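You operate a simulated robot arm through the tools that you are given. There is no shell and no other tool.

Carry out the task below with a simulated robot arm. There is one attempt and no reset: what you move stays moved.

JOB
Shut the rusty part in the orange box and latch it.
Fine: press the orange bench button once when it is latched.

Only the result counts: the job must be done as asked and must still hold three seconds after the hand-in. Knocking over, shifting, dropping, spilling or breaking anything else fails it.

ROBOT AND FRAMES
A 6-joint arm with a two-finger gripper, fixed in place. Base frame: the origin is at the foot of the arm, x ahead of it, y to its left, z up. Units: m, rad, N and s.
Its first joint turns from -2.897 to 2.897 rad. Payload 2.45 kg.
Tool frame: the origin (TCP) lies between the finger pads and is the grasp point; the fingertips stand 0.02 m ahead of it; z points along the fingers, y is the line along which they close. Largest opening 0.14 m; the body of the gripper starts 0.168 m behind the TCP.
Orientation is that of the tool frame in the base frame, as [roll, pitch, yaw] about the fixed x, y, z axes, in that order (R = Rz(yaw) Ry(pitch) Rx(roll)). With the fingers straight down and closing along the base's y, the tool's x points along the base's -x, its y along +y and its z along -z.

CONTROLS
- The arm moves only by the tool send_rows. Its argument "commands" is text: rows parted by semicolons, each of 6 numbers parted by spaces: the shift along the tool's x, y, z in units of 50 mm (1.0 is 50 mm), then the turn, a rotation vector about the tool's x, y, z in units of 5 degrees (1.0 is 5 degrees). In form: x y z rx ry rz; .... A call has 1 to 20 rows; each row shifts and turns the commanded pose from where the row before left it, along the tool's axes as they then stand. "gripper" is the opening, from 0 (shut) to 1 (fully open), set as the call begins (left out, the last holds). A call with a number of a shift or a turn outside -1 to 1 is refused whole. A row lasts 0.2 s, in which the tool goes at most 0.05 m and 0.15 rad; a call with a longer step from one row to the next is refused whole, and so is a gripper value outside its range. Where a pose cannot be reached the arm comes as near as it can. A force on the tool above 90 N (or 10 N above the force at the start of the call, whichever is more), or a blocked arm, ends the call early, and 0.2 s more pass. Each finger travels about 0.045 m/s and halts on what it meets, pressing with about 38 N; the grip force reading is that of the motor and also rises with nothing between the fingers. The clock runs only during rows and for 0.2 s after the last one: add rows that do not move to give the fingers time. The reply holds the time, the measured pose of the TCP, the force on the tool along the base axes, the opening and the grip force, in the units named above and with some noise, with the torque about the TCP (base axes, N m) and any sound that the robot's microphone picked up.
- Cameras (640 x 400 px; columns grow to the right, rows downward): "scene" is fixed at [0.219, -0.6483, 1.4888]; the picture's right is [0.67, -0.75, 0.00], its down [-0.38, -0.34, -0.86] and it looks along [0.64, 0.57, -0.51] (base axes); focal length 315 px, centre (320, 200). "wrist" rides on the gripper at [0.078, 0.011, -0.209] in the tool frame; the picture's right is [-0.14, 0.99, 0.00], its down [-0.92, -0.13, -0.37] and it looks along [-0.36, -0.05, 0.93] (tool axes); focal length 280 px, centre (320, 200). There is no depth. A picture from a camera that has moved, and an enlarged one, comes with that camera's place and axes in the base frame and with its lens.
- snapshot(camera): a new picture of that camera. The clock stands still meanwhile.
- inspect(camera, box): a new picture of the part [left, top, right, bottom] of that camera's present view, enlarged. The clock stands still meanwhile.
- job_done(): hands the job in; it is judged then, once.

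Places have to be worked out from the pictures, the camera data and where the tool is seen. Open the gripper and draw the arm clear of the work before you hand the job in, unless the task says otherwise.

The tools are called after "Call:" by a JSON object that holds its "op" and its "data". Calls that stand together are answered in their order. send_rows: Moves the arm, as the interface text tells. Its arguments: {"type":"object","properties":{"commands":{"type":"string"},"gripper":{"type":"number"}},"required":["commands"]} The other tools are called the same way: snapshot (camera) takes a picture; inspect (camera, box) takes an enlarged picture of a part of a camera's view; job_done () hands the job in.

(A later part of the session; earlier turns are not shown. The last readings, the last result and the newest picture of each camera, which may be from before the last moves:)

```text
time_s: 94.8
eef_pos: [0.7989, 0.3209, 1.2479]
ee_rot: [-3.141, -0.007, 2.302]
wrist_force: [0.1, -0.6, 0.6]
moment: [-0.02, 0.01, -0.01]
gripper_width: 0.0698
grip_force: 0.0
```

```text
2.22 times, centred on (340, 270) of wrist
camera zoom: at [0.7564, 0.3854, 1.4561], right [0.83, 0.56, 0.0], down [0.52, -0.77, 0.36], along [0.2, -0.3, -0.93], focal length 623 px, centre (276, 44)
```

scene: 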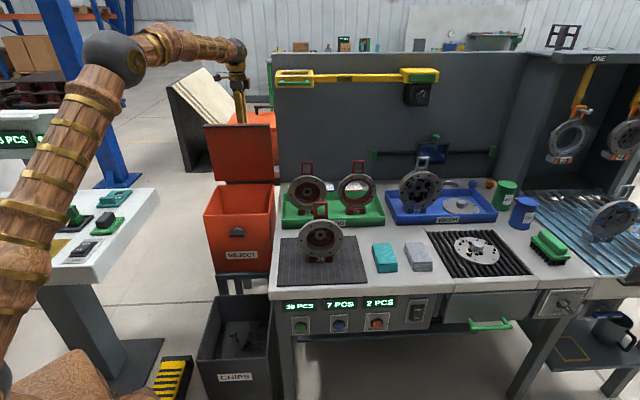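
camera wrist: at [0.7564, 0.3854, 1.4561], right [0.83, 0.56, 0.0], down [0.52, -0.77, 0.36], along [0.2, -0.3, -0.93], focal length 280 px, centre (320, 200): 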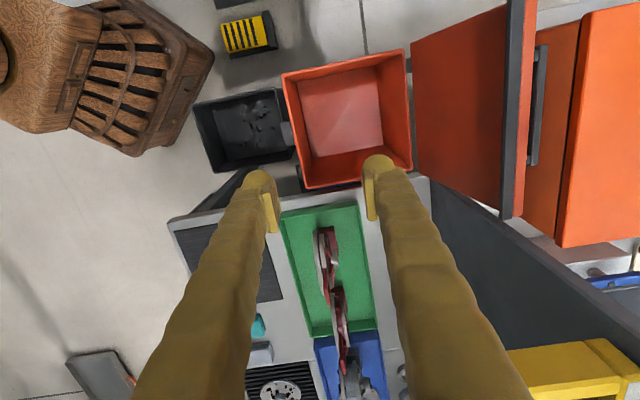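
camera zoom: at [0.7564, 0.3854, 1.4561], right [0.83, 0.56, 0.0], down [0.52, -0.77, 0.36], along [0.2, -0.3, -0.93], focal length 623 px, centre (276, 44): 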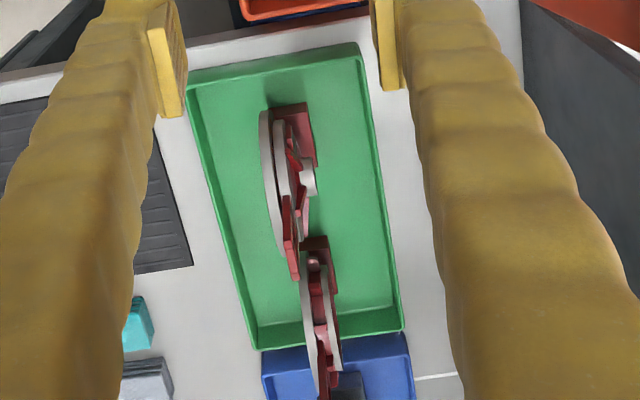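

The opening spans u 0.17–0.42, v 0.75–1.00 with vertical walls and a floor near z 0.53, so the part fits comfortably. I'll move over part 72's handle, estimated at (0.975, 0.092), hovering at z≈1.15.

Call:
{"op": "send_rows", "data": {"commands": "-0.96 -0.07 0 0 0 0; -0.96 -0.07 0 0 0 0; -0.96 -0.07 0 0 0 0; -0.96 -0.07 0 0 0 0; -0.96 -0.07 0 0 0 0; -0.96 -0.07 0 0 0 0; 0 0 0.7 0 0 0; 0 0 0.7 0 0 0; 0 0 0 0 0 0", "gripper": 0.5}}

Call:
{"op": "snapshot", "data": {"camera": "wrist"}}

Call:
{"op": "snapshot", "data": {"camera": "scene"}}

```text
time_s: 96.8
eef_pos: [0.975, 0.0935, 1.1742]
ee_rot: [-3.14, -0.008, 2.302]
wrist_force: [0.1, 0.2, -0.5]
moment: [-0.04, 0.01, 0.01]
gripper_width: 0.0701
grip_force: 0.0
```

```text
taken
camera wrist: at [0.9324, 0.1589, 1.3835], right [0.83, 0.56, 0.0], down [0.52, -0.77, 0.36], along [0.2, -0.3, -0.93], focal length 280 px, centre (320, 200)
```

wrist: 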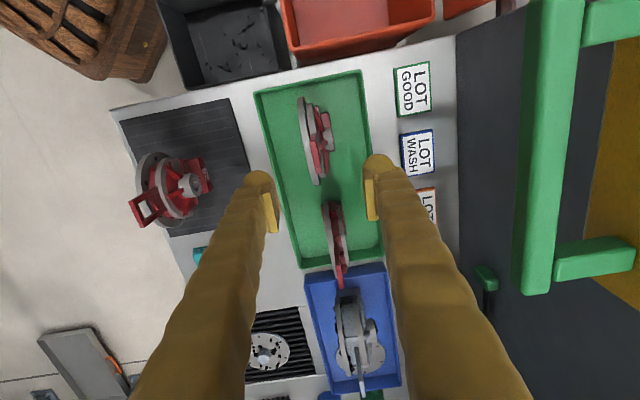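

```text
taken
```

scene: 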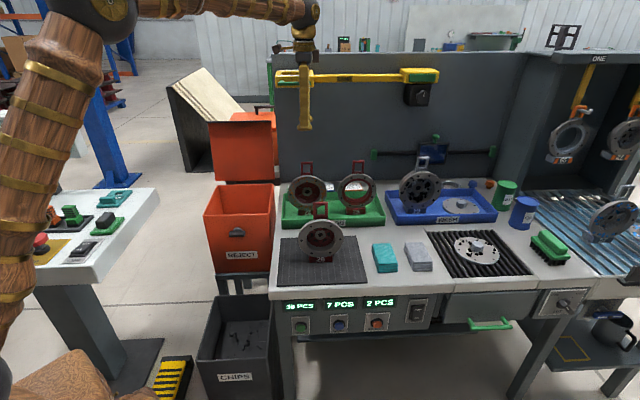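

The green lamp bar projects from the backboard to about v≈0.89 at z≈1.25, close beside the gripper body in this posture. I'll back away from it, turn the tool so it closes across the handle's width, and tilt it 25° so the wrist stays in front.

Call:
{"op": "send_rows", "data": {"commands": "0 -0.8 0 0 0 0; 0 -0.8 0 0 0 0; 0 0 0 0 0 -1; 0 0 0 0 0 -1; 0 0 0 0 0 -1; 0 0 0 0 0 -1; 0 0 0 0 0 -1; 0 0 0 0 0 -1; 0 0 0 0 0 -1; 0 0 0 0 0 -1; 0 0 0 0 0 -1; 0 0 0 0 0 -1; 0 0 0 0 0 -1; 0 0 0 0 0 -1; 0 0 0 0 0 -1; 0 0 0 0 0 -1; 0 0 0 0 0 -1; 0 0 0 0 0 -1; 0 0 0 0 0 -1; 0 0 0 0 0 -1", "gripper": 0.5}}

Call:
{"op": "send_rows", "data": {"commands": "0 0 0 0 -1 0; 0 0 0 0 -1 0; 0 0 0 0 -1 0; 0 0 0 0 -1 0; 0 0 0 0 -1 0; 0 0 0 0 0 0", "gripper": 0.5}}

Call:
{"op": "snapshot", "data": {"camera": "wrist"}}

Call:
{"op": "snapshot", "data": {"camera": "scene"}}

```text
time_s: 101.0
eef_pos: [0.9168, 0.0398, 1.1772]
ee_rot: [3.135, 0.0, -2.41]
wrist_force: [-0.6, -0.4, -0.1]
moment: [-0.04, -0.03, 0.02]
gripper_width: 0.0697
grip_force: 0.0
```

```text
time_s: 102.4
eef_pos: [0.917, 0.0401, 1.1773]
ee_rot: [3.137, 0.437, -2.413]
wrist_force: [-1.0, 0.3, -0.3]
moment: [0.01, 0.04, -0.01]
gripper_width: 0.0699
grip_force: 0.1
```

```text
taken
camera wrist: at [0.7917, -0.0577, 1.3319], right [-0.57, 0.82, 0.07], down [0.59, 0.35, 0.72], along [0.57, 0.45, -0.69], focal length 280 px, centre (320, 200)
```

wrist: 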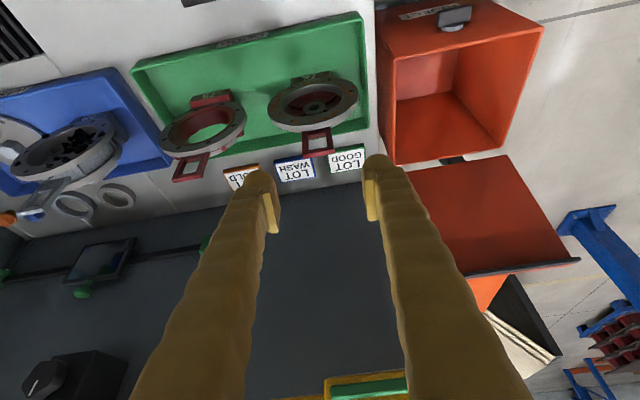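

```text
taken
```

scene: 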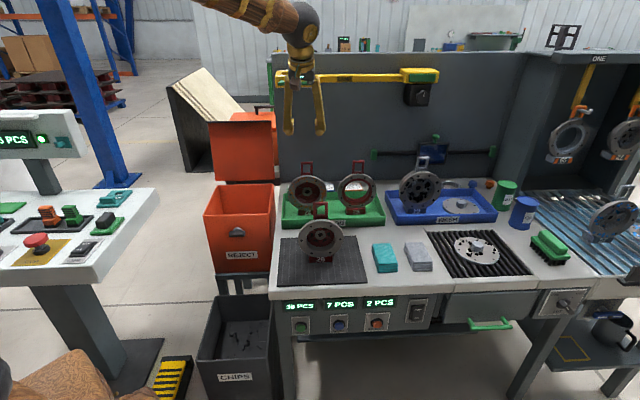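

The view now shows both handles. Zooming in on part 72's handle to fix its place.

Call:
{"op": "inspect", "data": {"camera": "wrist", "box": [250, 60, 390, 180]}}

Call:
{"op": "inspect", "data": {"camera": "scene", "box": [270, 150, 350, 220]}}

```text
3.33 times, centred on (320, 120) of wrist
camera zoom: at [0.7917, -0.0577, 1.3319], right [-0.57, 0.82, 0.07], down [0.59, 0.35, 0.72], along [0.57, 0.45, -0.69], focal length 935 px, centre (320, 467)
```

zoom: 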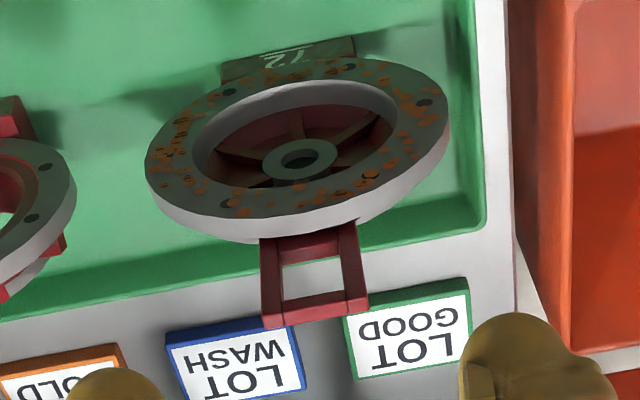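

```text
5.71 times, centred on (310, 185) of scene
camera zoom: at [0.219, -0.6483, 1.4888], right [0.67, -0.75, 0.0], down [-0.38, -0.34, -0.86], along [0.64, 0.57, -0.51], focal length 1798 px, centre (377, 286)
```

zoom: 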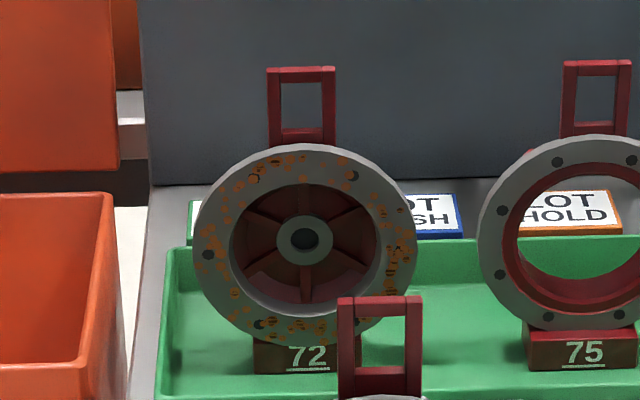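

Handle top centre comes out at about (0.974, 0.091, 1.02). The straight line there lies almost along the tool axis, so I'll advance 155 mm and check before the last bit.

Call:
{"op": "send_rows", "data": {"commands": "0.17 0 0.6 0 0 0; 0 0 0.7 0 0 0; 0 0 0.7 0 0 0; 0 0 0.6 0 0 0; 0 0 0.5 0 0 0; 0 0 0 0 0 0", "gripper": 0.57}}

Call:
{"op": "snapshot", "data": {"camera": "wrist"}}

Call:
{"op": "inspect", "data": {"camera": "scene", "box": [270, 110, 350, 200]}}

```text
time_s: 103.8
eef_pos: [0.9592, 0.0811, 1.033]
ee_rot: [3.133, 0.436, -2.414]
wrist_force: [-0.4, -0.5, 0.6]
moment: [0.02, -0.03, -0.02]
gripper_width: 0.0798
grip_force: 0.1
```

```text
taken
camera wrist: at [0.8342, -0.0163, 1.1892], right [-0.57, 0.82, 0.07], down [0.59, 0.35, 0.72], along [0.57, 0.45, -0.69], focal length 280 px, centre (320, 200)
```

wrist: 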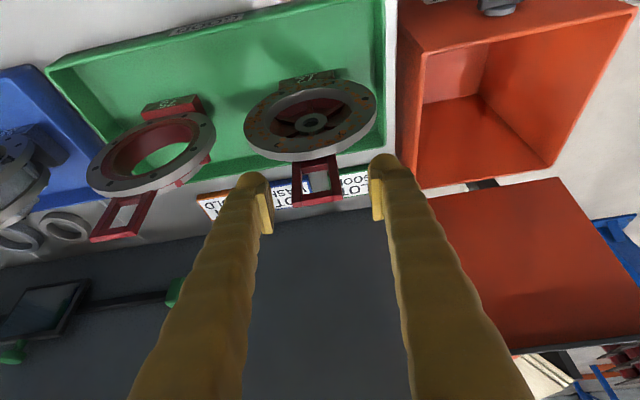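

```text
4.44 times, centred on (310, 155) of scene
camera zoom: at [0.219, -0.6483, 1.4888], right [0.67, -0.75, 0.0], down [-0.38, -0.34, -0.86], along [0.64, 0.57, -0.51], focal length 1398 px, centre (364, 400)
```

zoom: 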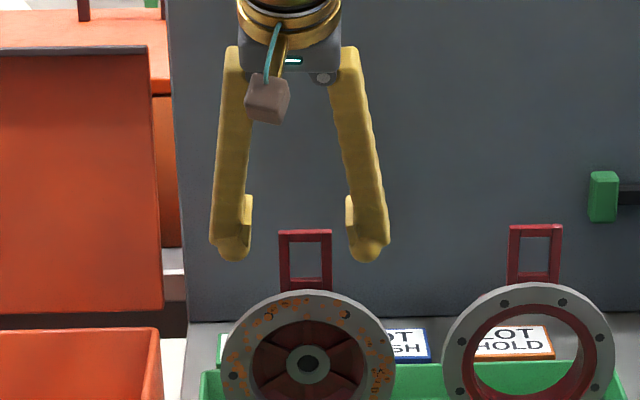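

The handle sits centred between the fingers. Advancing the last 38 mm and closing.

Call:
{"op": "send_rows", "data": {"commands": "0 -0.04 0.4 0 0 0; 0 0 0.36 0 0 0; 0 0 0 0 0 0", "gripper": 0.57}}

Call:
{"op": "inspect", "data": {"camera": "wrist", "box": [220, 100, 420, 260]}}

Call:
{"op": "inspect", "data": {"camera": "scene", "box": [270, 110, 350, 200]}}

```text
time_s: 104.6
eef_pos: [0.9727, 0.0899, 0.9984]
ee_rot: [3.134, 0.436, -2.414]
wrist_force: [-1.1, 0.0, 0.0]
moment: [-0.01, 0.01, -0.01]
gripper_width: 0.08
grip_force: 0.1
```

```text
2.50 times, centred on (320, 180) of wrist
camera zoom: at [0.8473, -0.0067, 1.1544], right [-0.57, 0.82, 0.07], down [0.59, 0.35, 0.72], along [0.57, 0.45, -0.69], focal length 701 px, centre (320, 250)
```

zoom: 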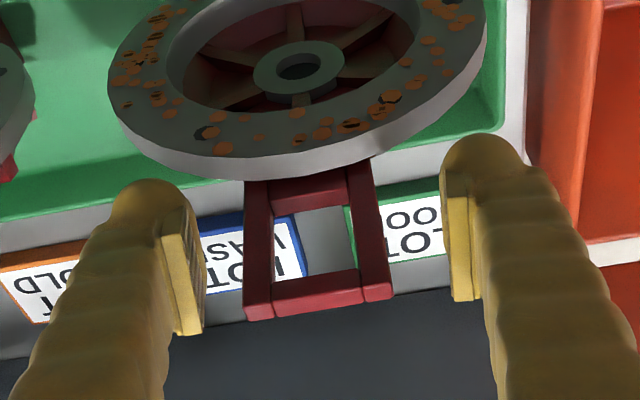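

```text
4.44 times, centred on (310, 155) of scene
camera zoom: at [0.219, -0.6483, 1.4888], right [0.67, -0.75, 0.0], down [-0.38, -0.34, -0.86], along [0.64, 0.57, -0.51], focal length 1398 px, centre (364, 400)
```

zoom: 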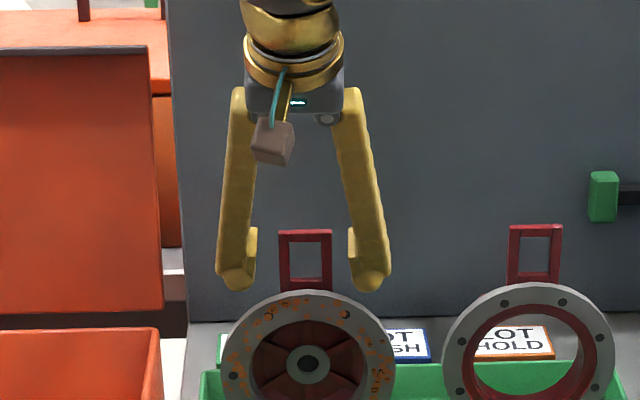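

The pads bracket the handle; it is about 2 mm off centre, so I'll correct that and close.

Call:
{"op": "send_rows", "data": {"commands": "0 -0.05 0 0 0 0; 0 0 0 0 0 0", "gripper": 0.57}}

Call:
{"op": "send_rows", "data": {"commands": "0 0 0 0 0 0; 0 0 0 0 0 0; 0 0 0 0 0 0; 0 0 0 0 0 0", "gripper": 0.0}}

Call:
{"op": "inspect", "data": {"camera": "wrist", "box": [220, 100, 420, 260]}}

```text
time_s: 105.2
eef_pos: [0.9744, 0.0888, 0.9978]
ee_rot: [3.132, 0.435, -2.413]
wrist_force: [-0.7, 0.4, 0.9]
moment: [0.04, 0.01, 0.02]
gripper_width: 0.0795
grip_force: 0.0
```

```text
time_s: 106.2
eef_pos: [0.9739, 0.089, 0.9976]
ee_rot: [3.136, 0.436, -2.414]
wrist_force: [0.7, 0.4, 0.4]
moment: [-0.35, -0.3, 0.08]
gripper_width: 0.0438
grip_force: 37.7
```

```text
2.50 times, centred on (320, 180) of wrist
camera zoom: at [0.8482, -0.009, 1.1541], right [-0.57, 0.82, 0.07], down [0.59, 0.35, 0.72], along [0.57, 0.45, -0.69], focal length 701 px, centre (320, 250)
```

zoom: 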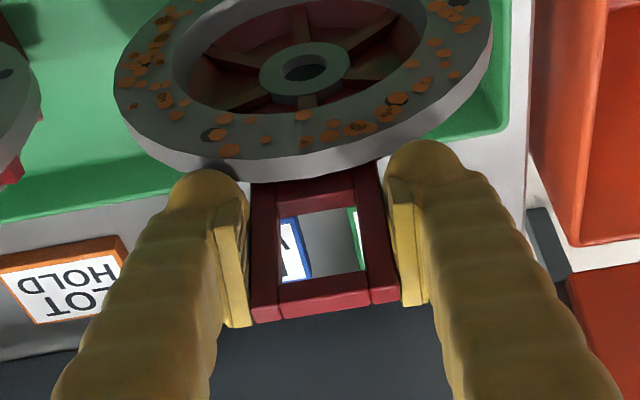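

A firm grip at 43.8 mm. I'll lift straight up 20 mm and read the weight.

Call:
{"op": "send_rows", "data": {"commands": "-0.042 0 -0.09 0 0 0; -0.085 0 -0.18 0 0 0; -0.042 0 -0.09 0 0 0; 0 0 0 0 0 0"}}

Call:
{"op": "snapshot", "data": {"camera": "scene"}}

```text
time_s: 107.2
eef_pos: [0.973, 0.0879, 1.0171]
ee_rot: [3.133, 0.437, -2.416]
wrist_force: [0.4, 1.2, -8.7]
moment: [-0.03, 0.0, -0.05]
gripper_width: 0.0436
grip_force: 37.8
```

```text
taken
```

scene: 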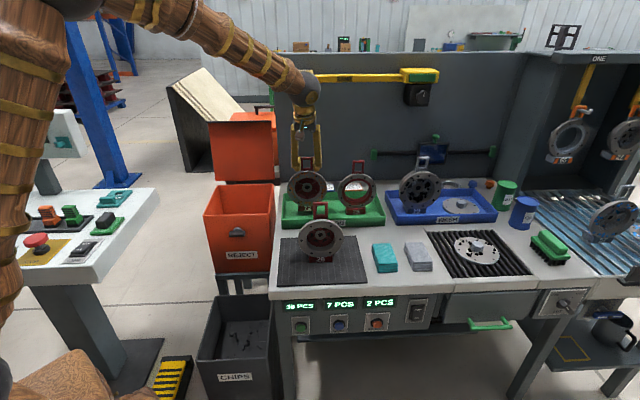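

It weighs about 9 N and hangs steady. Lifting another 140 mm straight up.

Call:
{"op": "send_rows", "data": {"commands": "-0.2 0 -0.43 0 0 0; -0.296 0 -0.634 0 0 0; -0.296 0 -0.634 0 0 0; -0.296 0 -0.634 0 0 0; -0.1 0 -0.21 0 0 0; 0 0 0 0 0 0"}}

Call:
{"op": "inspect", "data": {"camera": "scene", "box": [180, 80, 420, 260]}}

```text
time_s: 108.6
eef_pos: [0.9731, 0.0857, 1.1594]
ee_rot: [3.131, 0.435, -2.413]
wrist_force: [0.5, 0.5, -9.1]
moment: [0.02, -0.03, 0.01]
gripper_width: 0.0436
grip_force: 37.9
```

```text
2.22 times, centred on (300, 170) of scene
camera zoom: at [0.219, -0.6483, 1.4888], right [0.67, -0.75, 0.0], down [-0.38, -0.34, -0.86], along [0.64, 0.57, -0.51], focal length 699 px, centre (364, 267)
```

zoom: 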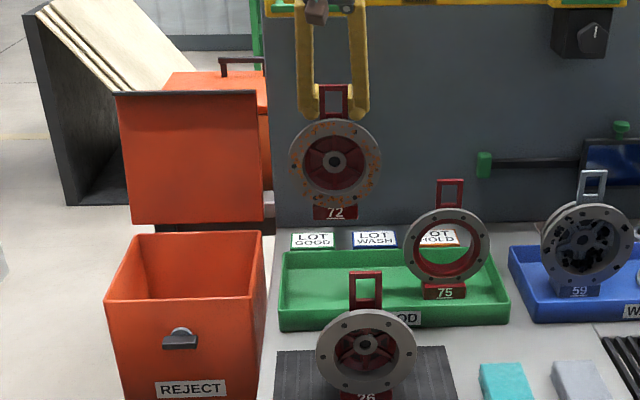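

Part 72 hangs upright, well clear. Carrying it left over the box opening, then checking alignment.

Call:
{"op": "send_rows", "data": {"commands": "0 0.4 0 0 0 0; 0 0.7 0 0 0 0; 0 0.8 0 0 0 0; 0 0.8 0 0 0 0; 0 0.8 0 0 0 0; -0.29 0.8 0.135 0 0 0; -0.29 0.8 0.135 0 0 0; -0.29 0.4 0.135 0 0 0; -0.29 0.2 0.135 0 0 0; -0.29 0.08 0.135 0 0 0; 0 0 0 0 0 0; 0 0 0 0 0 0"}}

Call:
{"op": "snapshot", "data": {"camera": "wrist"}}

Call:
{"op": "inspect", "data": {"camera": "scene", "box": [160, 80, 340, 290]}}

```text
time_s: 111.2
eef_pos: [0.843, 0.3546, 1.1604]
ee_rot: [3.132, 0.437, -2.414]
wrist_force: [-0.1, -0.3, -8.5]
moment: [0.03, 0.01, -0.01]
gripper_width: 0.0434
grip_force: 38.4
```

```text
taken
camera wrist: at [0.7174, 0.2571, 1.3161], right [-0.57, 0.82, 0.07], down [0.59, 0.35, 0.72], along [0.57, 0.45, -0.69], focal length 280 px, centre (320, 200)
```

wrist: 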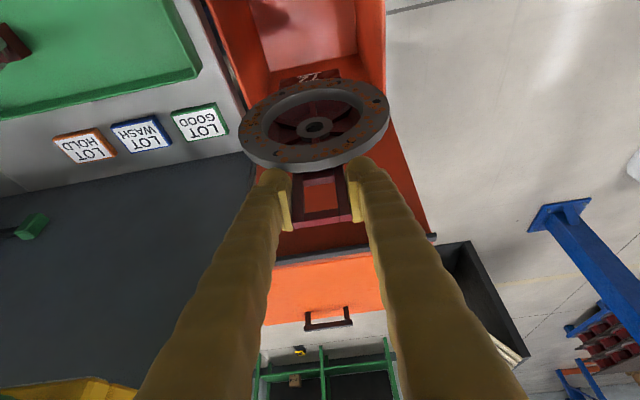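

```text
1.90 times, centred on (250, 185) of scene
camera zoom: at [0.219, -0.6483, 1.4888], right [0.67, -0.75, 0.0], down [-0.38, -0.34, -0.86], along [0.64, 0.57, -0.51], focal length 599 px, centre (453, 229)
```

zoom: 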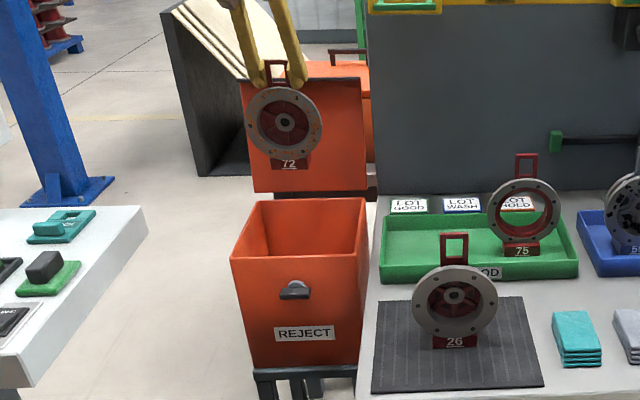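

The part is centred over the opening (u 0.30, v 0.864). Lowering straight down into the box to just above the floor.

Call:
{"op": "send_rows", "data": {"commands": "0.2 0 0.43 0 0 0; 0.3 0 0.64 0 0 0; 0.3 0 0.64 0 0 0; 0.3 0 0.64 0 0 0; 0.3 0 0.64 0 0 0; 0.3 0 0.64 0 0 0; 0.2 0 0.43 0 0 0; 0 0 0 0 0 0"}}

Call:
{"op": "snapshot", "data": {"camera": "wrist"}}

Call:
{"op": "inspect", "data": {"camera": "scene", "box": [160, 80, 340, 290]}}

```text
time_s: 113.0
eef_pos: [0.8399, 0.356, 0.9343]
ee_rot: [3.134, 0.435, -2.415]
wrist_force: [-0.8, 0.1, -8.3]
moment: [-0.01, -0.02, -0.01]
gripper_width: 0.0435
grip_force: 38.0
```

```text
taken
camera wrist: at [0.7147, 0.2583, 1.0899], right [-0.57, 0.82, 0.07], down [0.59, 0.35, 0.72], along [0.57, 0.45, -0.69], focal length 280 px, centre (320, 200)
```

wrist: 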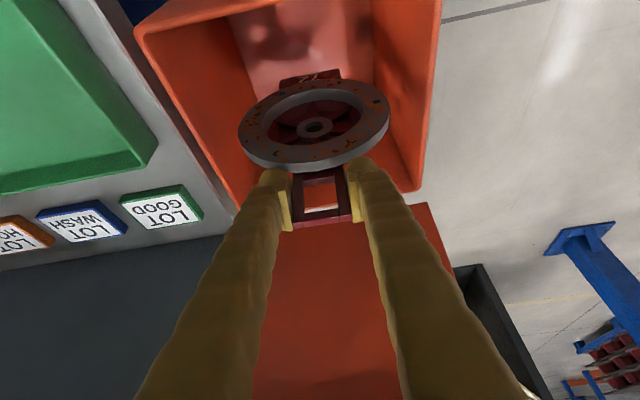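

```text
1.90 times, centred on (250, 185) of scene
camera zoom: at [0.219, -0.6483, 1.4888], right [0.67, -0.75, 0.0], down [-0.38, -0.34, -0.86], along [0.64, 0.57, -0.51], focal length 599 px, centre (453, 229)
```

zoom: 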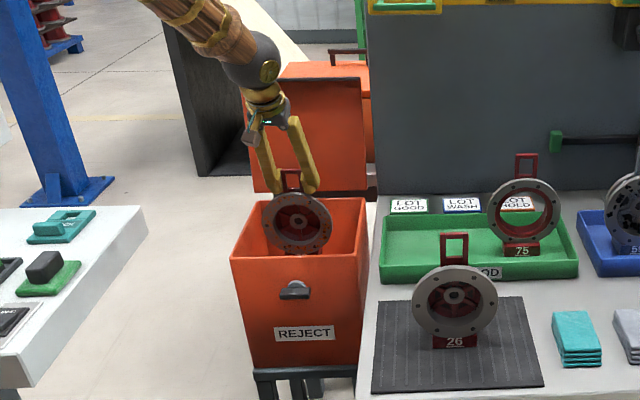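

It is entering the box freely, clear of the walls. Continuing down 165 mm.

Call:
{"op": "send_rows", "data": {"commands": "0.25 0 0.55 0 0 0; 0.3 0 0.64 0 0 0; 0.3 0 0.64 0 0 0; 0.3 0 0.64 0 0 0; 0.25 0 0.55 0 0 0; 0 0 0 0 0 0"}}

Call:
{"op": "snapshot", "data": {"camera": "wrist"}}

Call:
{"op": "inspect", "data": {"camera": "scene", "box": [160, 80, 340, 290]}}

```text
time_s: 114.4
eef_pos: [0.8389, 0.3589, 0.7677]
ee_rot: [3.135, 0.436, -2.413]
wrist_force: [0.0, 0.2, -8.7]
moment: [-0.04, -0.02, 0.06]
gripper_width: 0.0432
grip_force: 38.5
```

```text
taken
camera wrist: at [0.7138, 0.2598, 0.9226], right [-0.57, 0.82, 0.07], down [0.59, 0.35, 0.72], along [0.57, 0.45, -0.69], focal length 280 px, centre (320, 200)
```

wrist: 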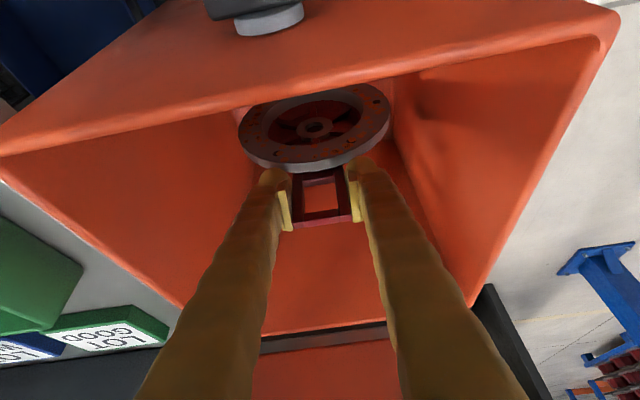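

```text
1.90 times, centred on (250, 185) of scene
camera zoom: at [0.219, -0.6483, 1.4888], right [0.67, -0.75, 0.0], down [-0.38, -0.34, -0.86], along [0.64, 0.57, -0.51], focal length 599 px, centre (453, 229)
```

zoom: 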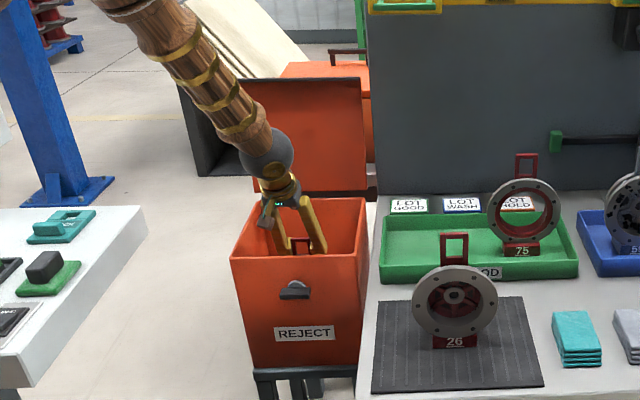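

Still hanging free at about z 0.768. Now small steps down until the floor takes the weight.

Call:
{"op": "send_rows", "data": {"commands": "0.063 0 0.136 0 0 0; 0.063 0 0.136 0 0 0; 0.063 0 0.136 0 0 0; 0.042 0 0.09 0 0 0; 0 0 0 0 0 0"}}

Call:
{"op": "send_rows", "data": {"commands": "0.03 0 0.06 0 0 0; 0.03 0 0.06 0 0 0; 0 0 0 0 0 0"}}

```text
time_s: 115.6
eef_pos: [0.8399, 0.3589, 0.7411]
ee_rot: [3.133, 0.436, -2.412]
wrist_force: [0.2, -0.5, -9.7]
moment: [0.02, -0.02, 0.02]
gripper_width: 0.0435
grip_force: 38.1
```

```text
time_s: 116.4
eef_pos: [0.8394, 0.3577, 0.7344]
ee_rot: [3.134, 0.438, -2.415]
wrist_force: [-1.1, 0.4, -8.9]
moment: [-0.04, 0.01, -0.01]
gripper_width: 0.0431
grip_force: 38.0
```

Call:
{"op": "send_rows", "data": {"commands": "0.03 0 0.06 0 0 0; 0.03 0 0.06 0 0 0; 0 0 0 0 0 0"}}

Call:
{"op": "send_rows", "data": {"commands": "0.02 0 0.045 0 0 0; 0.02 0 0.045 0 0 0; 0 0 0 0 0 0"}}

```text
time_s: 117.2
eef_pos: [0.8399, 0.3569, 0.7272]
ee_rot: [3.134, 0.436, -2.415]
wrist_force: [-0.2, -0.2, -9.4]
moment: [-0.02, 0.02, -0.02]
gripper_width: 0.0434
grip_force: 37.8
```

```text
time_s: 118.0
eef_pos: [0.8393, 0.3572, 0.7229]
ee_rot: [3.134, 0.437, -2.414]
wrist_force: [-0.9, 0.7, -3.2]
moment: [-0.28, 0.15, -0.11]
gripper_width: 0.0436
grip_force: 37.9
```

The reading fell from about 9 N to 3 N at z 0.723: the floor is taking the weight. One more millimetre, then release.

Call:
{"op": "send_rows", "data": {"commands": "0.008 0 0.018 0 0 0; 0 0 0 0 0 0"}}

Call:
{"op": "send_rows", "data": {"commands": "0 0 0 0 0 0; 0 0 0 0 0 0; 0 0 0 0 0 0; 0 0 0 0 0 0", "gripper": 0.57}}

Call:
{"op": "snapshot", "data": {"camera": "wrist"}}

```text
time_s: 118.6
eef_pos: [0.8388, 0.3583, 0.7225]
ee_rot: [3.135, 0.437, -2.413]
wrist_force: [-6.7, -0.9, 15.7]
moment: [-0.5, 0.24, -0.06]
gripper_width: 0.0433
grip_force: 37.8
```

```text
time_s: 119.6
eef_pos: [0.8384, 0.3571, 0.7224]
ee_rot: [3.133, 0.436, -2.413]
wrist_force: [-0.2, -0.8, -0.4]
moment: [0.02, 0.03, -0.03]
gripper_width: 0.0798
grip_force: 0.1
```

```text
taken
camera wrist: at [0.7135, 0.2599, 0.8777], right [-0.57, 0.82, 0.07], down [0.59, 0.35, 0.72], along [0.57, 0.45, -0.69], focal length 280 px, centre (320, 200)
```

wrist: 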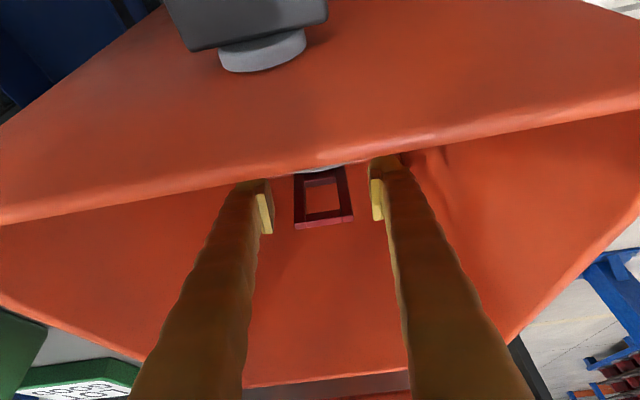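

The part stands free in the box and the fingers are clear of the handle. Backing out along the tool axis and up.

Call:
{"op": "send_rows", "data": {"commands": "0 0 -0.4 0 0 0; 0 0 -0.6 0 0 0; 0 0 -0.8 0 0 0; -0.34 0 -0.72 0 0 0; -0.34 0 -0.72 0 0 0; -0.34 0 -0.72 0 0 0; -0.34 0 -0.72 0 0 0; -0.34 0 -0.72 0 0 0; -0.34 0 -0.72 0 0 0", "gripper": 0.57}}

Call:
{"op": "snapshot", "data": {"camera": "wrist"}}

Call:
{"op": "snapshot", "data": {"camera": "scene"}}

```text
time_s: 121.6
eef_pos: [0.8137, 0.3319, 1.0451]
ee_rot: [3.134, 0.435, -2.412]
wrist_force: [0.5, 0.6, 0.3]
moment: [0.04, 0.03, -0.01]
gripper_width: 0.0799
grip_force: 0.0
```

```text
taken
camera wrist: at [0.6898, 0.2328, 1.2008], right [-0.57, 0.82, 0.07], down [0.59, 0.35, 0.72], along [0.57, 0.45, -0.69], focal length 280 px, centre (320, 200)
```

wrist: 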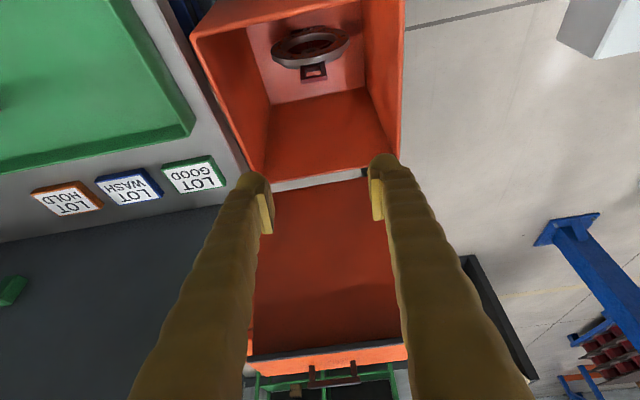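

```text
taken
```

scene: 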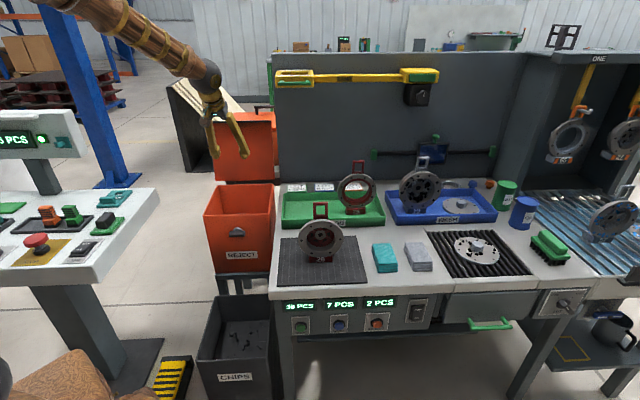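

Part 72 stands upright inside, with its handle well under the rim. Next I'll close the lid: rise, return the tool to the bar-gripping posture, and look at where the lid stands.

Call:
{"op": "send_rows", "data": {"commands": "-0.34 0 -0.72 1 0 0; -0.34 0 -0.72 -1 0 0; -0.34 0 -0.72 0 0 0; -0.34 0 -0.72 0 0 0; 0 0 0 0 1 0; 0 0 0 0 1 0; 0 0 0 0 1 0; 0 0 0 0 1 0; 0 0 0 0 1 0", "gripper": 0.43}}

Call:
{"op": "send_rows", "data": {"commands": "0 0 0 0 0 1; 0 0 0 0 0 1; 0 0 0 0 0 1; 0 0 0 0 0 1; 0 0 0 0 0 1; 0 0 0 0 0 1; 0 0 0 0 0 1; 0 0 0 0 0 1; 0 0 0 0 0 1; 0 0 0 0 0 1; 0 0 0 0 0 1; 0 0 0 0 0 1; 0 0 0 0 0 1; 0 0 0 0 0 1; 0 0 0 0 0 1; 0 0 0 0 0 1; 0 0 0 0 0 1; 0 0 0 0 0 1", "gripper": 0.43}}

Call:
{"op": "snapshot", "data": {"camera": "wrist"}}

Call:
{"op": "inspect", "data": {"camera": "scene", "box": [180, 90, 300, 280]}}

```text
time_s: 123.6
eef_pos: [0.811, 0.3338, 1.2033]
ee_rot: [3.136, -0.001, -2.412]
wrist_force: [0.5, 0.8, 1.6]
moment: [0.06, -0.02, 0.0]
gripper_width: 0.0605
grip_force: 0.2
```

```text
time_s: 127.4
eef_pos: [0.8126, 0.3337, 1.2021]
ee_rot: [-3.141, -0.006, 2.299]
wrist_force: [1.5, 0.0, -0.1]
moment: [-0.01, 0.01, 0.0]
gripper_width: 0.0603
grip_force: 0.1
```

```text
taken
camera wrist: at [0.769, 0.3991, 1.4112], right [0.83, 0.56, 0.0], down [0.52, -0.77, 0.36], along [0.2, -0.3, -0.93], focal length 280 px, centre (320, 200)
```

wrist: 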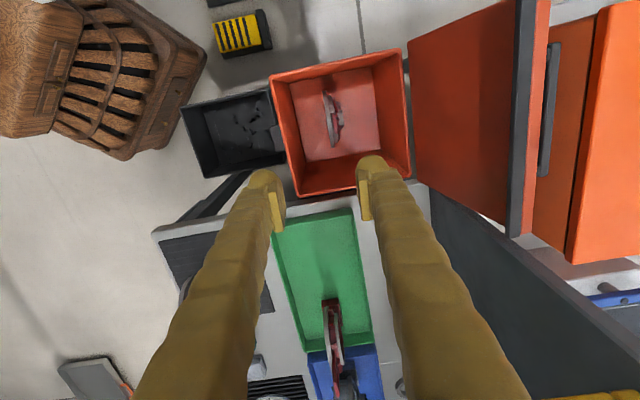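

```text
2.11 times, centred on (240, 185) of scene
camera zoom: at [0.219, -0.6483, 1.4888], right [0.67, -0.75, 0.0], down [-0.38, -0.34, -0.86], along [0.64, 0.57, -0.51], focal length 662 px, centre (488, 232)
```

zoom: 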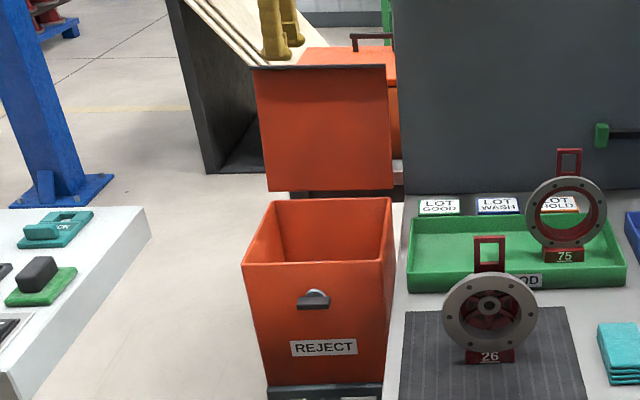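

Comparing both views, the lid leans back at roughly 105–110°, resting on its stop. I'll straddle the lid's free edge with the fingers wide open, one in front and one behind, coming from above; first move over the edge at safe height.

Call:
{"op": "send_rows", "data": {"commands": "0 0.85 0 0 0 0; 0 0.85 0 0 0 0; 0 0.85 0 0 0 0; 0 0.85 0 0 0 0; 0 0.85 0 0 0 0; 0 0.25 0 0 0 0; 0 0 0 0 0 0", "gripper": 1}}

Call:
{"op": "snapshot", "data": {"camera": "wrist"}}

Call:
{"op": "inspect", "data": {"camera": "scene", "box": [180, 60, 300, 200]}}

```text
time_s: 129.0
eef_pos: [0.9804, 0.4815, 1.2011]
ee_rot: [-3.141, -0.006, 2.304]
wrist_force: [0.2, -0.5, 0.6]
moment: [-0.02, 0.01, -0.01]
gripper_width: 0.1396
grip_force: 0.0
```

```text
taken
camera wrist: at [0.9372, 0.5478, 1.4111], right [0.83, 0.56, 0.0], down [0.52, -0.77, 0.36], along [0.2, -0.3, -0.93], focal length 280 px, centre (320, 200)
```

wrist: 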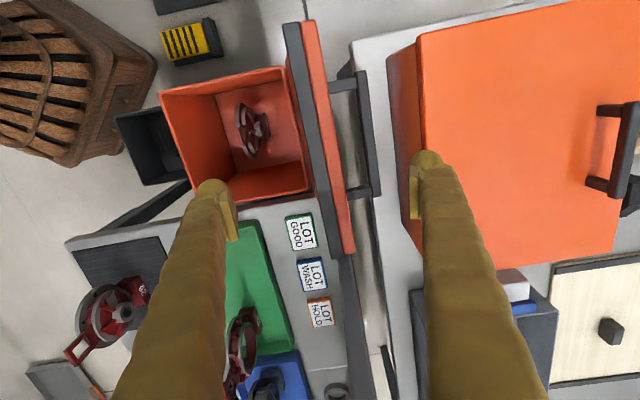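

```text
2.86 times, centred on (240, 130) of scene
camera zoom: at [0.219, -0.6483, 1.4888], right [0.67, -0.75, 0.0], down [-0.38, -0.34, -0.86], along [0.64, 0.57, -0.51], focal length 899 px, centre (549, 400)
```

zoom: 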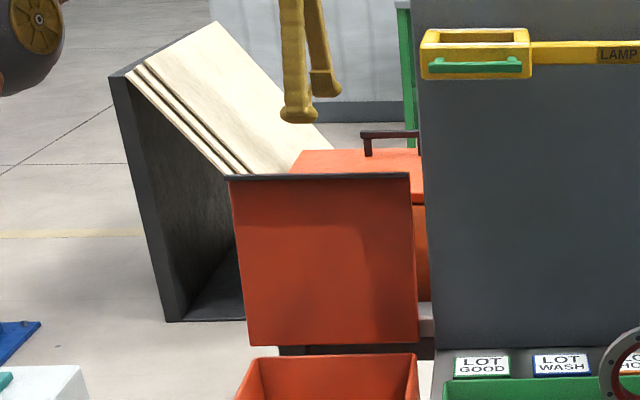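

The lid edge lies at v≈1.04–1.07 (lid about 102°) and the bar at v≈1.12, z≈1.02, so gripping the bar itself is feasible and gives a controlled close. I'll narrow the fingers, lean the tool 5° outward and move over the bar.

Call:
{"op": "send_rows", "data": {"commands": "0 0 0 0 0 0; 0 0 0 0 0 0; 0 0 0 0 0 0; 0 0 0 0 0 0; 0 0 0 0 0 0; 0 0.5 0 -0.6 0 0; 0 0.5 0.04 -0.6 0 0; 0 0.5 0.04 0 0 0; 0 0 0 0 0 0", "gripper": 0.36}}

Call:
{"op": "snapshot", "data": {"camera": "wrist"}}

```text
time_s: 131.0
eef_pos: [1.0303, 0.5301, 1.1998]
ee_rot: [3.037, -0.006, 2.3]
wrist_force: [-0.2, -0.3, -0.5]
moment: [-0.01, 0.02, 0.02]
gripper_width: 0.0503
grip_force: 0.0
out of reach, approached as far as the arm can: row 8
```

```text
taken
camera wrist: at [0.9708, 0.5808, 1.4093], right [0.83, 0.55, 0.1], down [0.49, -0.8, 0.35], along [0.27, -0.24, -0.93], focal length 280 px, centre (320, 200)
```

wrist: 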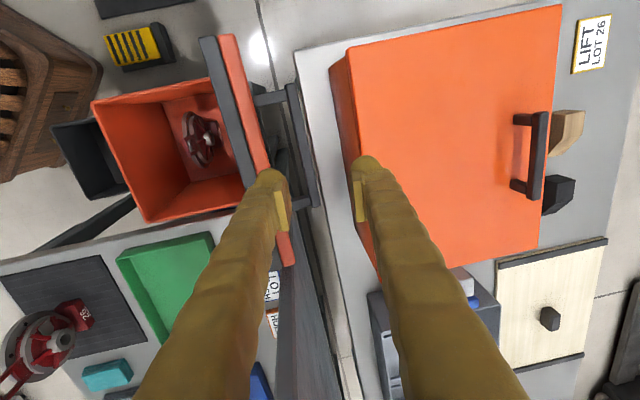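

Over the bar at v≈1.12 with the two fingers on either side of it. Descending 90 mm to just above the lid edge for a closer look.

Call:
{"op": "send_rows", "data": {"commands": "0 -0.01 0.6 0 0 0; 0 -0.01 0.6 0 0 0; 0 -0.01 0.6 0 0 0; 0 0 0 0 0 0", "gripper": 0.36}}

Call:
{"op": "snapshot", "data": {"camera": "wrist"}}

```text
time_s: 132.0
eef_pos: [1.0364, 0.535, 1.1117]
ee_rot: [3.037, -0.006, 2.301]
wrist_force: [-1.0, 0.7, -1.2]
moment: [-0.04, 0.0, 0.0]
gripper_width: 0.0505
grip_force: 0.0
```

```text
taken
camera wrist: at [0.9765, 0.5861, 1.3208], right [0.83, 0.55, 0.1], down [0.49, -0.8, 0.35], along [0.27, -0.24, -0.93], focal length 280 px, centre (320, 200)
```

wrist: 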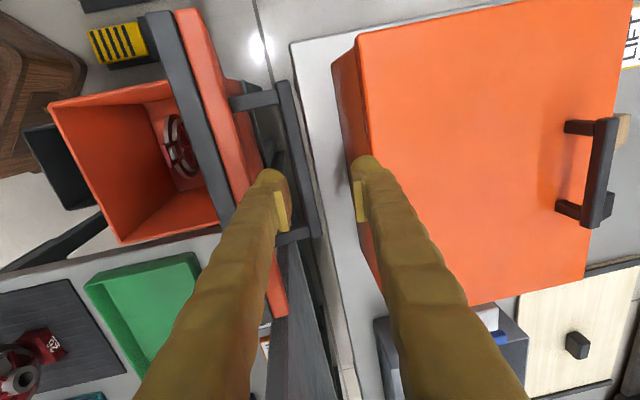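

The inner finger lines up with the slot between lid and bar, with about 1 cm either side. Shifting 3 mm out and descending slowly.

Call:
{"op": "send_rows", "data": {"commands": "0 0.02 0.35 0 0 0; 0 -0.03 0.35 0 0 0; 0 0 0 0 0 0", "gripper": 0.36}}

Call:
{"op": "snapshot", "data": {"camera": "wrist"}}

```text
time_s: 132.8
eef_pos: [1.0381, 0.5376, 1.0755]
ee_rot: [3.038, -0.007, 2.301]
wrist_force: [1.0, 0.7, -0.9]
moment: [-0.04, 0.02, 0.0]
gripper_width: 0.0506
grip_force: 0.0
```

```text
taken
camera wrist: at [0.9794, 0.5882, 1.2847], right [0.83, 0.55, 0.1], down [0.49, -0.8, 0.35], along [0.27, -0.24, -0.93], focal length 280 px, centre (320, 200)
```

wrist: 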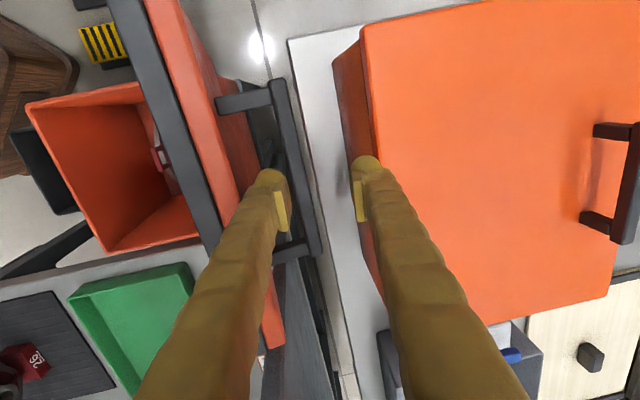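

The inner finger is passing cleanly into the slot. Continuing 45 mm to bar height.

Call:
{"op": "send_rows", "data": {"commands": "0 -0.03 0.35 0 0 0; 0 -0.03 0.35 0 0 0; 0 -0.02 0.2 0 0 0; 0 0 0 0 0 0", "gripper": 0.36}}

Call:
{"op": "snapshot", "data": {"camera": "wrist"}}

```text
time_s: 133.8
eef_pos: [1.0379, 0.5396, 1.0299]
ee_rot: [3.037, -0.007, 2.303]
wrist_force: [-0.1, -0.3, -0.3]
moment: [-0.03, -0.02, 0.02]
gripper_width: 0.05
grip_force: 0.1
```

```text
taken
camera wrist: at [0.9786, 0.5905, 1.2395], right [0.83, 0.55, 0.1], down [0.49, -0.8, 0.35], along [0.27, -0.24, -0.93], focal length 280 px, centre (320, 200)
```

wrist: 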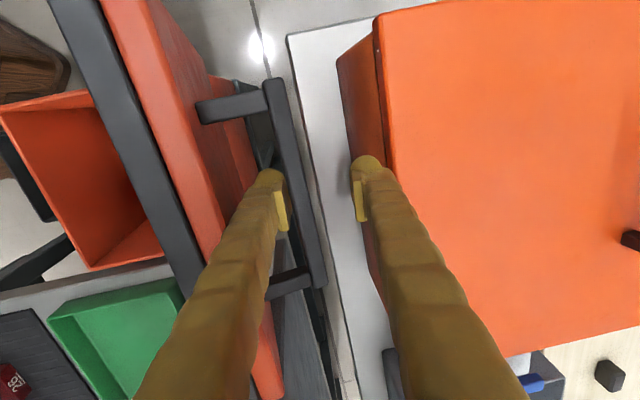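

The bar is between the pads. Closing on it.

Call:
{"op": "send_rows", "data": {"commands": "0 0 0 0 0 0; 0 0 0 0 0 0; 0 0 0 0 0 0; 0 0 0 0 0 0; 0 0 0 0 0 0", "gripper": 0.0}}

Call:
{"op": "inspect", "data": {"camera": "wrist", "box": [180, 60, 440, 320]}}

```text
time_s: 135.0
eef_pos: [1.036, 0.5386, 1.0298]
ee_rot: [3.041, -0.008, 2.301]
wrist_force: [-68.3, -47.6, -13.2]
moment: [0.28, -0.74, 1.16]
gripper_width: 0.039
grip_force: 37.9
```

```text
1.54 times, centred on (310, 190) of wrist
camera zoom: at [0.978, 0.5895, 1.239], right [0.83, 0.55, 0.1], down [0.49, -0.8, 0.35], along [0.27, -0.24, -0.93], focal length 431 px, centre (335, 215)
```

zoom: 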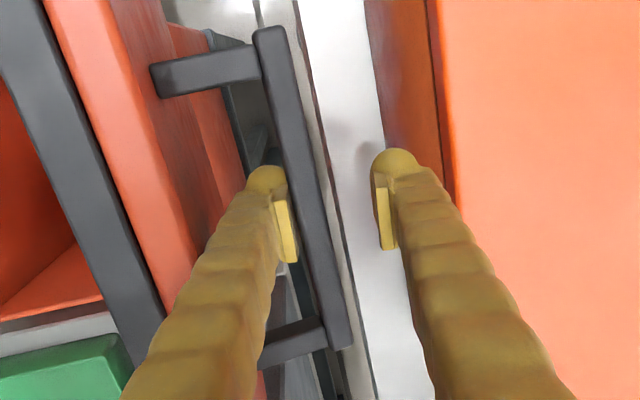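

The inner finger is pressing the bar against the lid's stop (-80 N), so the bar is about 13 mm inward of centre. Shifting inward so both fingers meet it.

Call:
{"op": "send_rows", "data": {"commands": "0 -0.09 0 0 0 0; 0 -0.09 0 0 0 0; 0 -0.09 0 0 0 0; 0 0 0 0 0 0; 0 0 0 0 0 0", "gripper": 0.0}}

```text
time_s: 136.2
eef_pos: [1.0287, 0.5302, 1.0293]
ee_rot: [3.038, -0.008, 2.301]
wrist_force: [-45.8, -24.7, -28.2]
moment: [-0.13, -0.6, 1.4]
gripper_width: 0.0135
grip_force: 39.9
```

Gripped at 13.5 mm. Now I'll loosen slightly so the bar can turn between the pads, and draw the lid forward along its arc past the balance point with the tool still leaning at 84°.

Call:
{"op": "send_rows", "data": {"commands": "0 0 0 0 0 0; 0 0 0 0 0 0; 0 -0.21 -0.134 0 0 0; 0 -0.21 -0.134 0 0 0; 0 -0.223 -0.112 0 0 0; 0 -0.223 -0.112 0 0 0; 0 0 0 0 0 0", "gripper": 0.23}}

Call:
{"op": "snapshot", "data": {"camera": "wrist"}}

```text
time_s: 137.8
eef_pos: [0.9945, 0.5003, 1.0486]
ee_rot: [3.036, -0.007, 2.301]
wrist_force: [0.4, 0.9, -0.5]
moment: [-0.03, 0.05, 0.03]
gripper_width: 0.0317
grip_force: 0.0
```

```text
taken
camera wrist: at [0.9347, 0.5517, 1.2568], right [0.83, 0.55, 0.1], down [0.49, -0.8, 0.35], along [0.27, -0.24, -0.93], focal length 280 px, centre (320, 200)
```

wrist: 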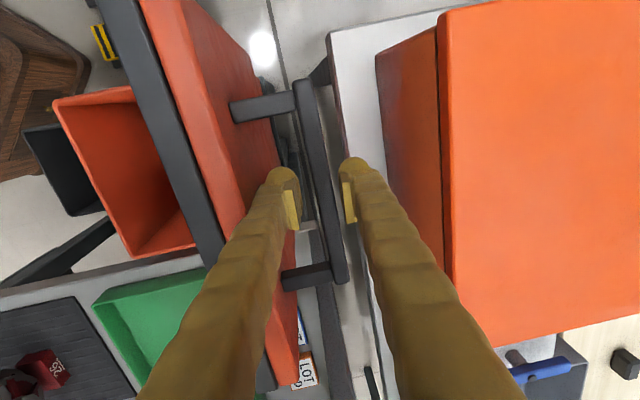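

The lid follows. Continuing past balance and then down the arc with the tool turning along.

Call:
{"op": "send_rows", "data": {"commands": "0 -0.233 -0.087 0 0 0; 0 -0.233 -0.087 0 0 0; 0 -0.24 -0.065 -0.6 0 0; 0 -0.24 -0.065 -0.6 0 0; 0 -0.24 -0.065 -0.6 0 0; 0 0 0 0 0 0; 0 0 0 0 0 0", "gripper": 0.23}}

Call:
{"op": "snapshot", "data": {"camera": "wrist"}}

```text
time_s: 139.4
eef_pos: [0.9496, 0.4591, 1.0594]
ee_rot: [2.88, -0.008, 2.299]
wrist_force: [1.7, 0.0, 0.0]
moment: [-0.03, -0.03, -0.01]
gripper_width: 0.0318
grip_force: 0.0
```

```text
taken
camera wrist: at [0.8659, 0.4876, 1.2638], right [0.81, 0.53, 0.26], down [0.45, -0.83, 0.32], along [0.38, -0.14, -0.91], focal length 280 px, centre (320, 200)
```

wrist: 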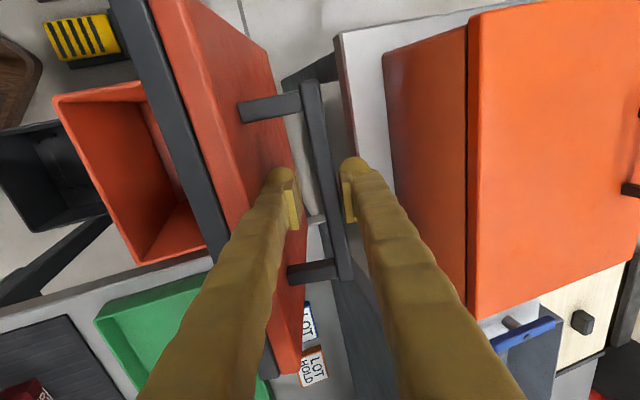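

Lid around 76°, still in step. Continuing down in 4° steps.

Call:
{"op": "send_rows", "data": {"commands": "0 -0.317 -0.087 -0.8 0 0; 0 -0.317 -0.087 -0.8 0 0; 0 -0.317 -0.087 -0.8 0 0; 0 -0.317 -0.087 -0.8 0 0; 0 -0.317 -0.087 -0.8 0 0; 0 -0.317 -0.087 -0.8 0 0; 0 -0.317 -0.087 -0.8 0 0; 0 -0.317 -0.087 -0.8 0 0; 0 0 0 0 0 0", "gripper": 0.23}}

Call:
{"op": "snapshot", "data": {"camera": "wrist"}}

```text
time_s: 141.4
eef_pos: [0.8564, 0.378, 1.0266]
ee_rot: [2.32, -0.007, 2.299]
wrist_force: [-0.6, -1.2, -2.6]
moment: [-0.01, -0.04, 0.02]
gripper_width: 0.0339
grip_force: 1.2
```

```text
taken
camera wrist: at [0.6959, 0.3387, 1.1772], right [0.6, 0.34, 0.72], down [0.35, -0.92, 0.15], along [0.72, 0.16, -0.67], focal length 280 px, centre (320, 200)
```

wrist: 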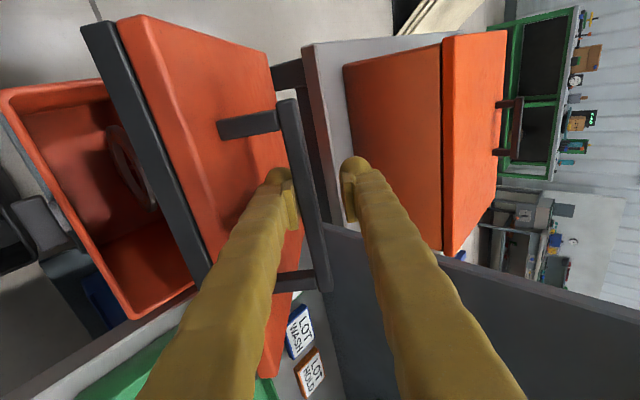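

The bar now rests lightly on the lower finger at 43°. Lowering further.

Call:
{"op": "send_rows", "data": {"commands": "0 -0.317 -0.087 -0.8 0 0; 0 -0.317 -0.087 -0.8 0 0; 0 -0.317 -0.087 -0.8 0 0; 0 -0.317 -0.087 -0.8 0 0; 0 -0.317 -0.087 -0.8 0 0; 0 -0.317 -0.087 -0.8 0 0; 0 -0.317 -0.087 -0.8 0 0; 0 -0.317 -0.087 -0.8 0 0; 0 0 0 0 0 0", "gripper": 0.25}}

Call:
{"op": "snapshot", "data": {"camera": "wrist"}}

```text
time_s: 143.4
eef_pos: [0.789, 0.3157, 0.9351]
ee_rot: [1.761, -0.006, 2.303]
wrist_force: [-1.0, 0.0, -1.7]
moment: [0.01, -0.09, 0.02]
gripper_width: 0.0366
grip_force: 1.2
```

```text
taken
camera wrist: at [0.5855, 0.2399, 0.9857], right [0.24, 0.02, 0.97], down [0.33, -0.94, -0.06], along [0.92, 0.33, -0.23], focal length 280 px, centre (320, 200)
```

wrist: 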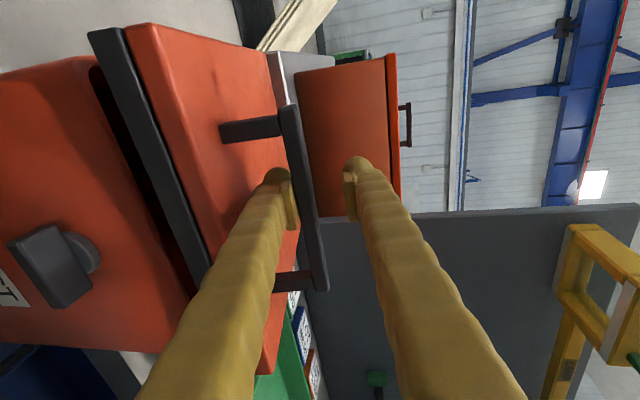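

About 11° left. Lowering to fully shut.

Call:
{"op": "send_rows", "data": {"commands": "0 -0.24 -0.07 -0.55 0 0; 0 -0.24 -0.07 -0.55 0 0; 0 -0.24 -0.07 -0.55 0 0; 0 -0.2 -0.05 -0.5 0 0; 0 0 0 0 0 0", "gripper": 0.3}}

Call:
{"op": "snapshot", "data": {"camera": "wrist"}}

Call:
{"op": "inspect", "data": {"camera": "scene", "box": [180, 150, 300, 260]}}

```text
time_s: 144.6
eef_pos: [0.7753, 0.3042, 0.8921]
ee_rot: [1.573, -0.007, 2.301]
wrist_force: [1.1, -0.5, -1.2]
moment: [-0.01, 0.01, -0.02]
gripper_width: 0.0418
grip_force: 0.0
```

```text
taken
camera wrist: at [0.5683, 0.2233, 0.9029], right [0.1, -0.11, 0.99], down [0.34, -0.93, -0.13], along [0.94, 0.35, -0.06], focal length 280 px, centre (320, 200)
```

wrist: 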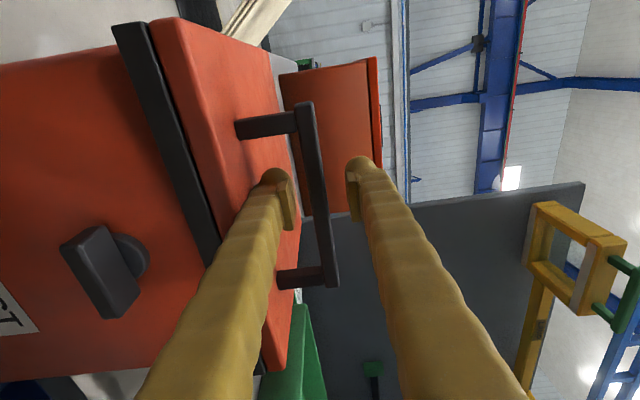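

```text
3.64 times, centred on (240, 205) of scene
camera zoom: at [0.219, -0.6483, 1.4888], right [0.67, -0.75, 0.0], down [-0.38, -0.34, -0.86], along [0.64, 0.57, -0.51], focal length 1144 px, centre (611, 182)
```

zoom: 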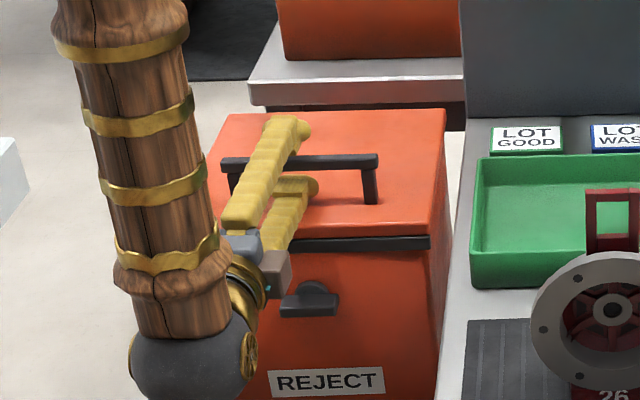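

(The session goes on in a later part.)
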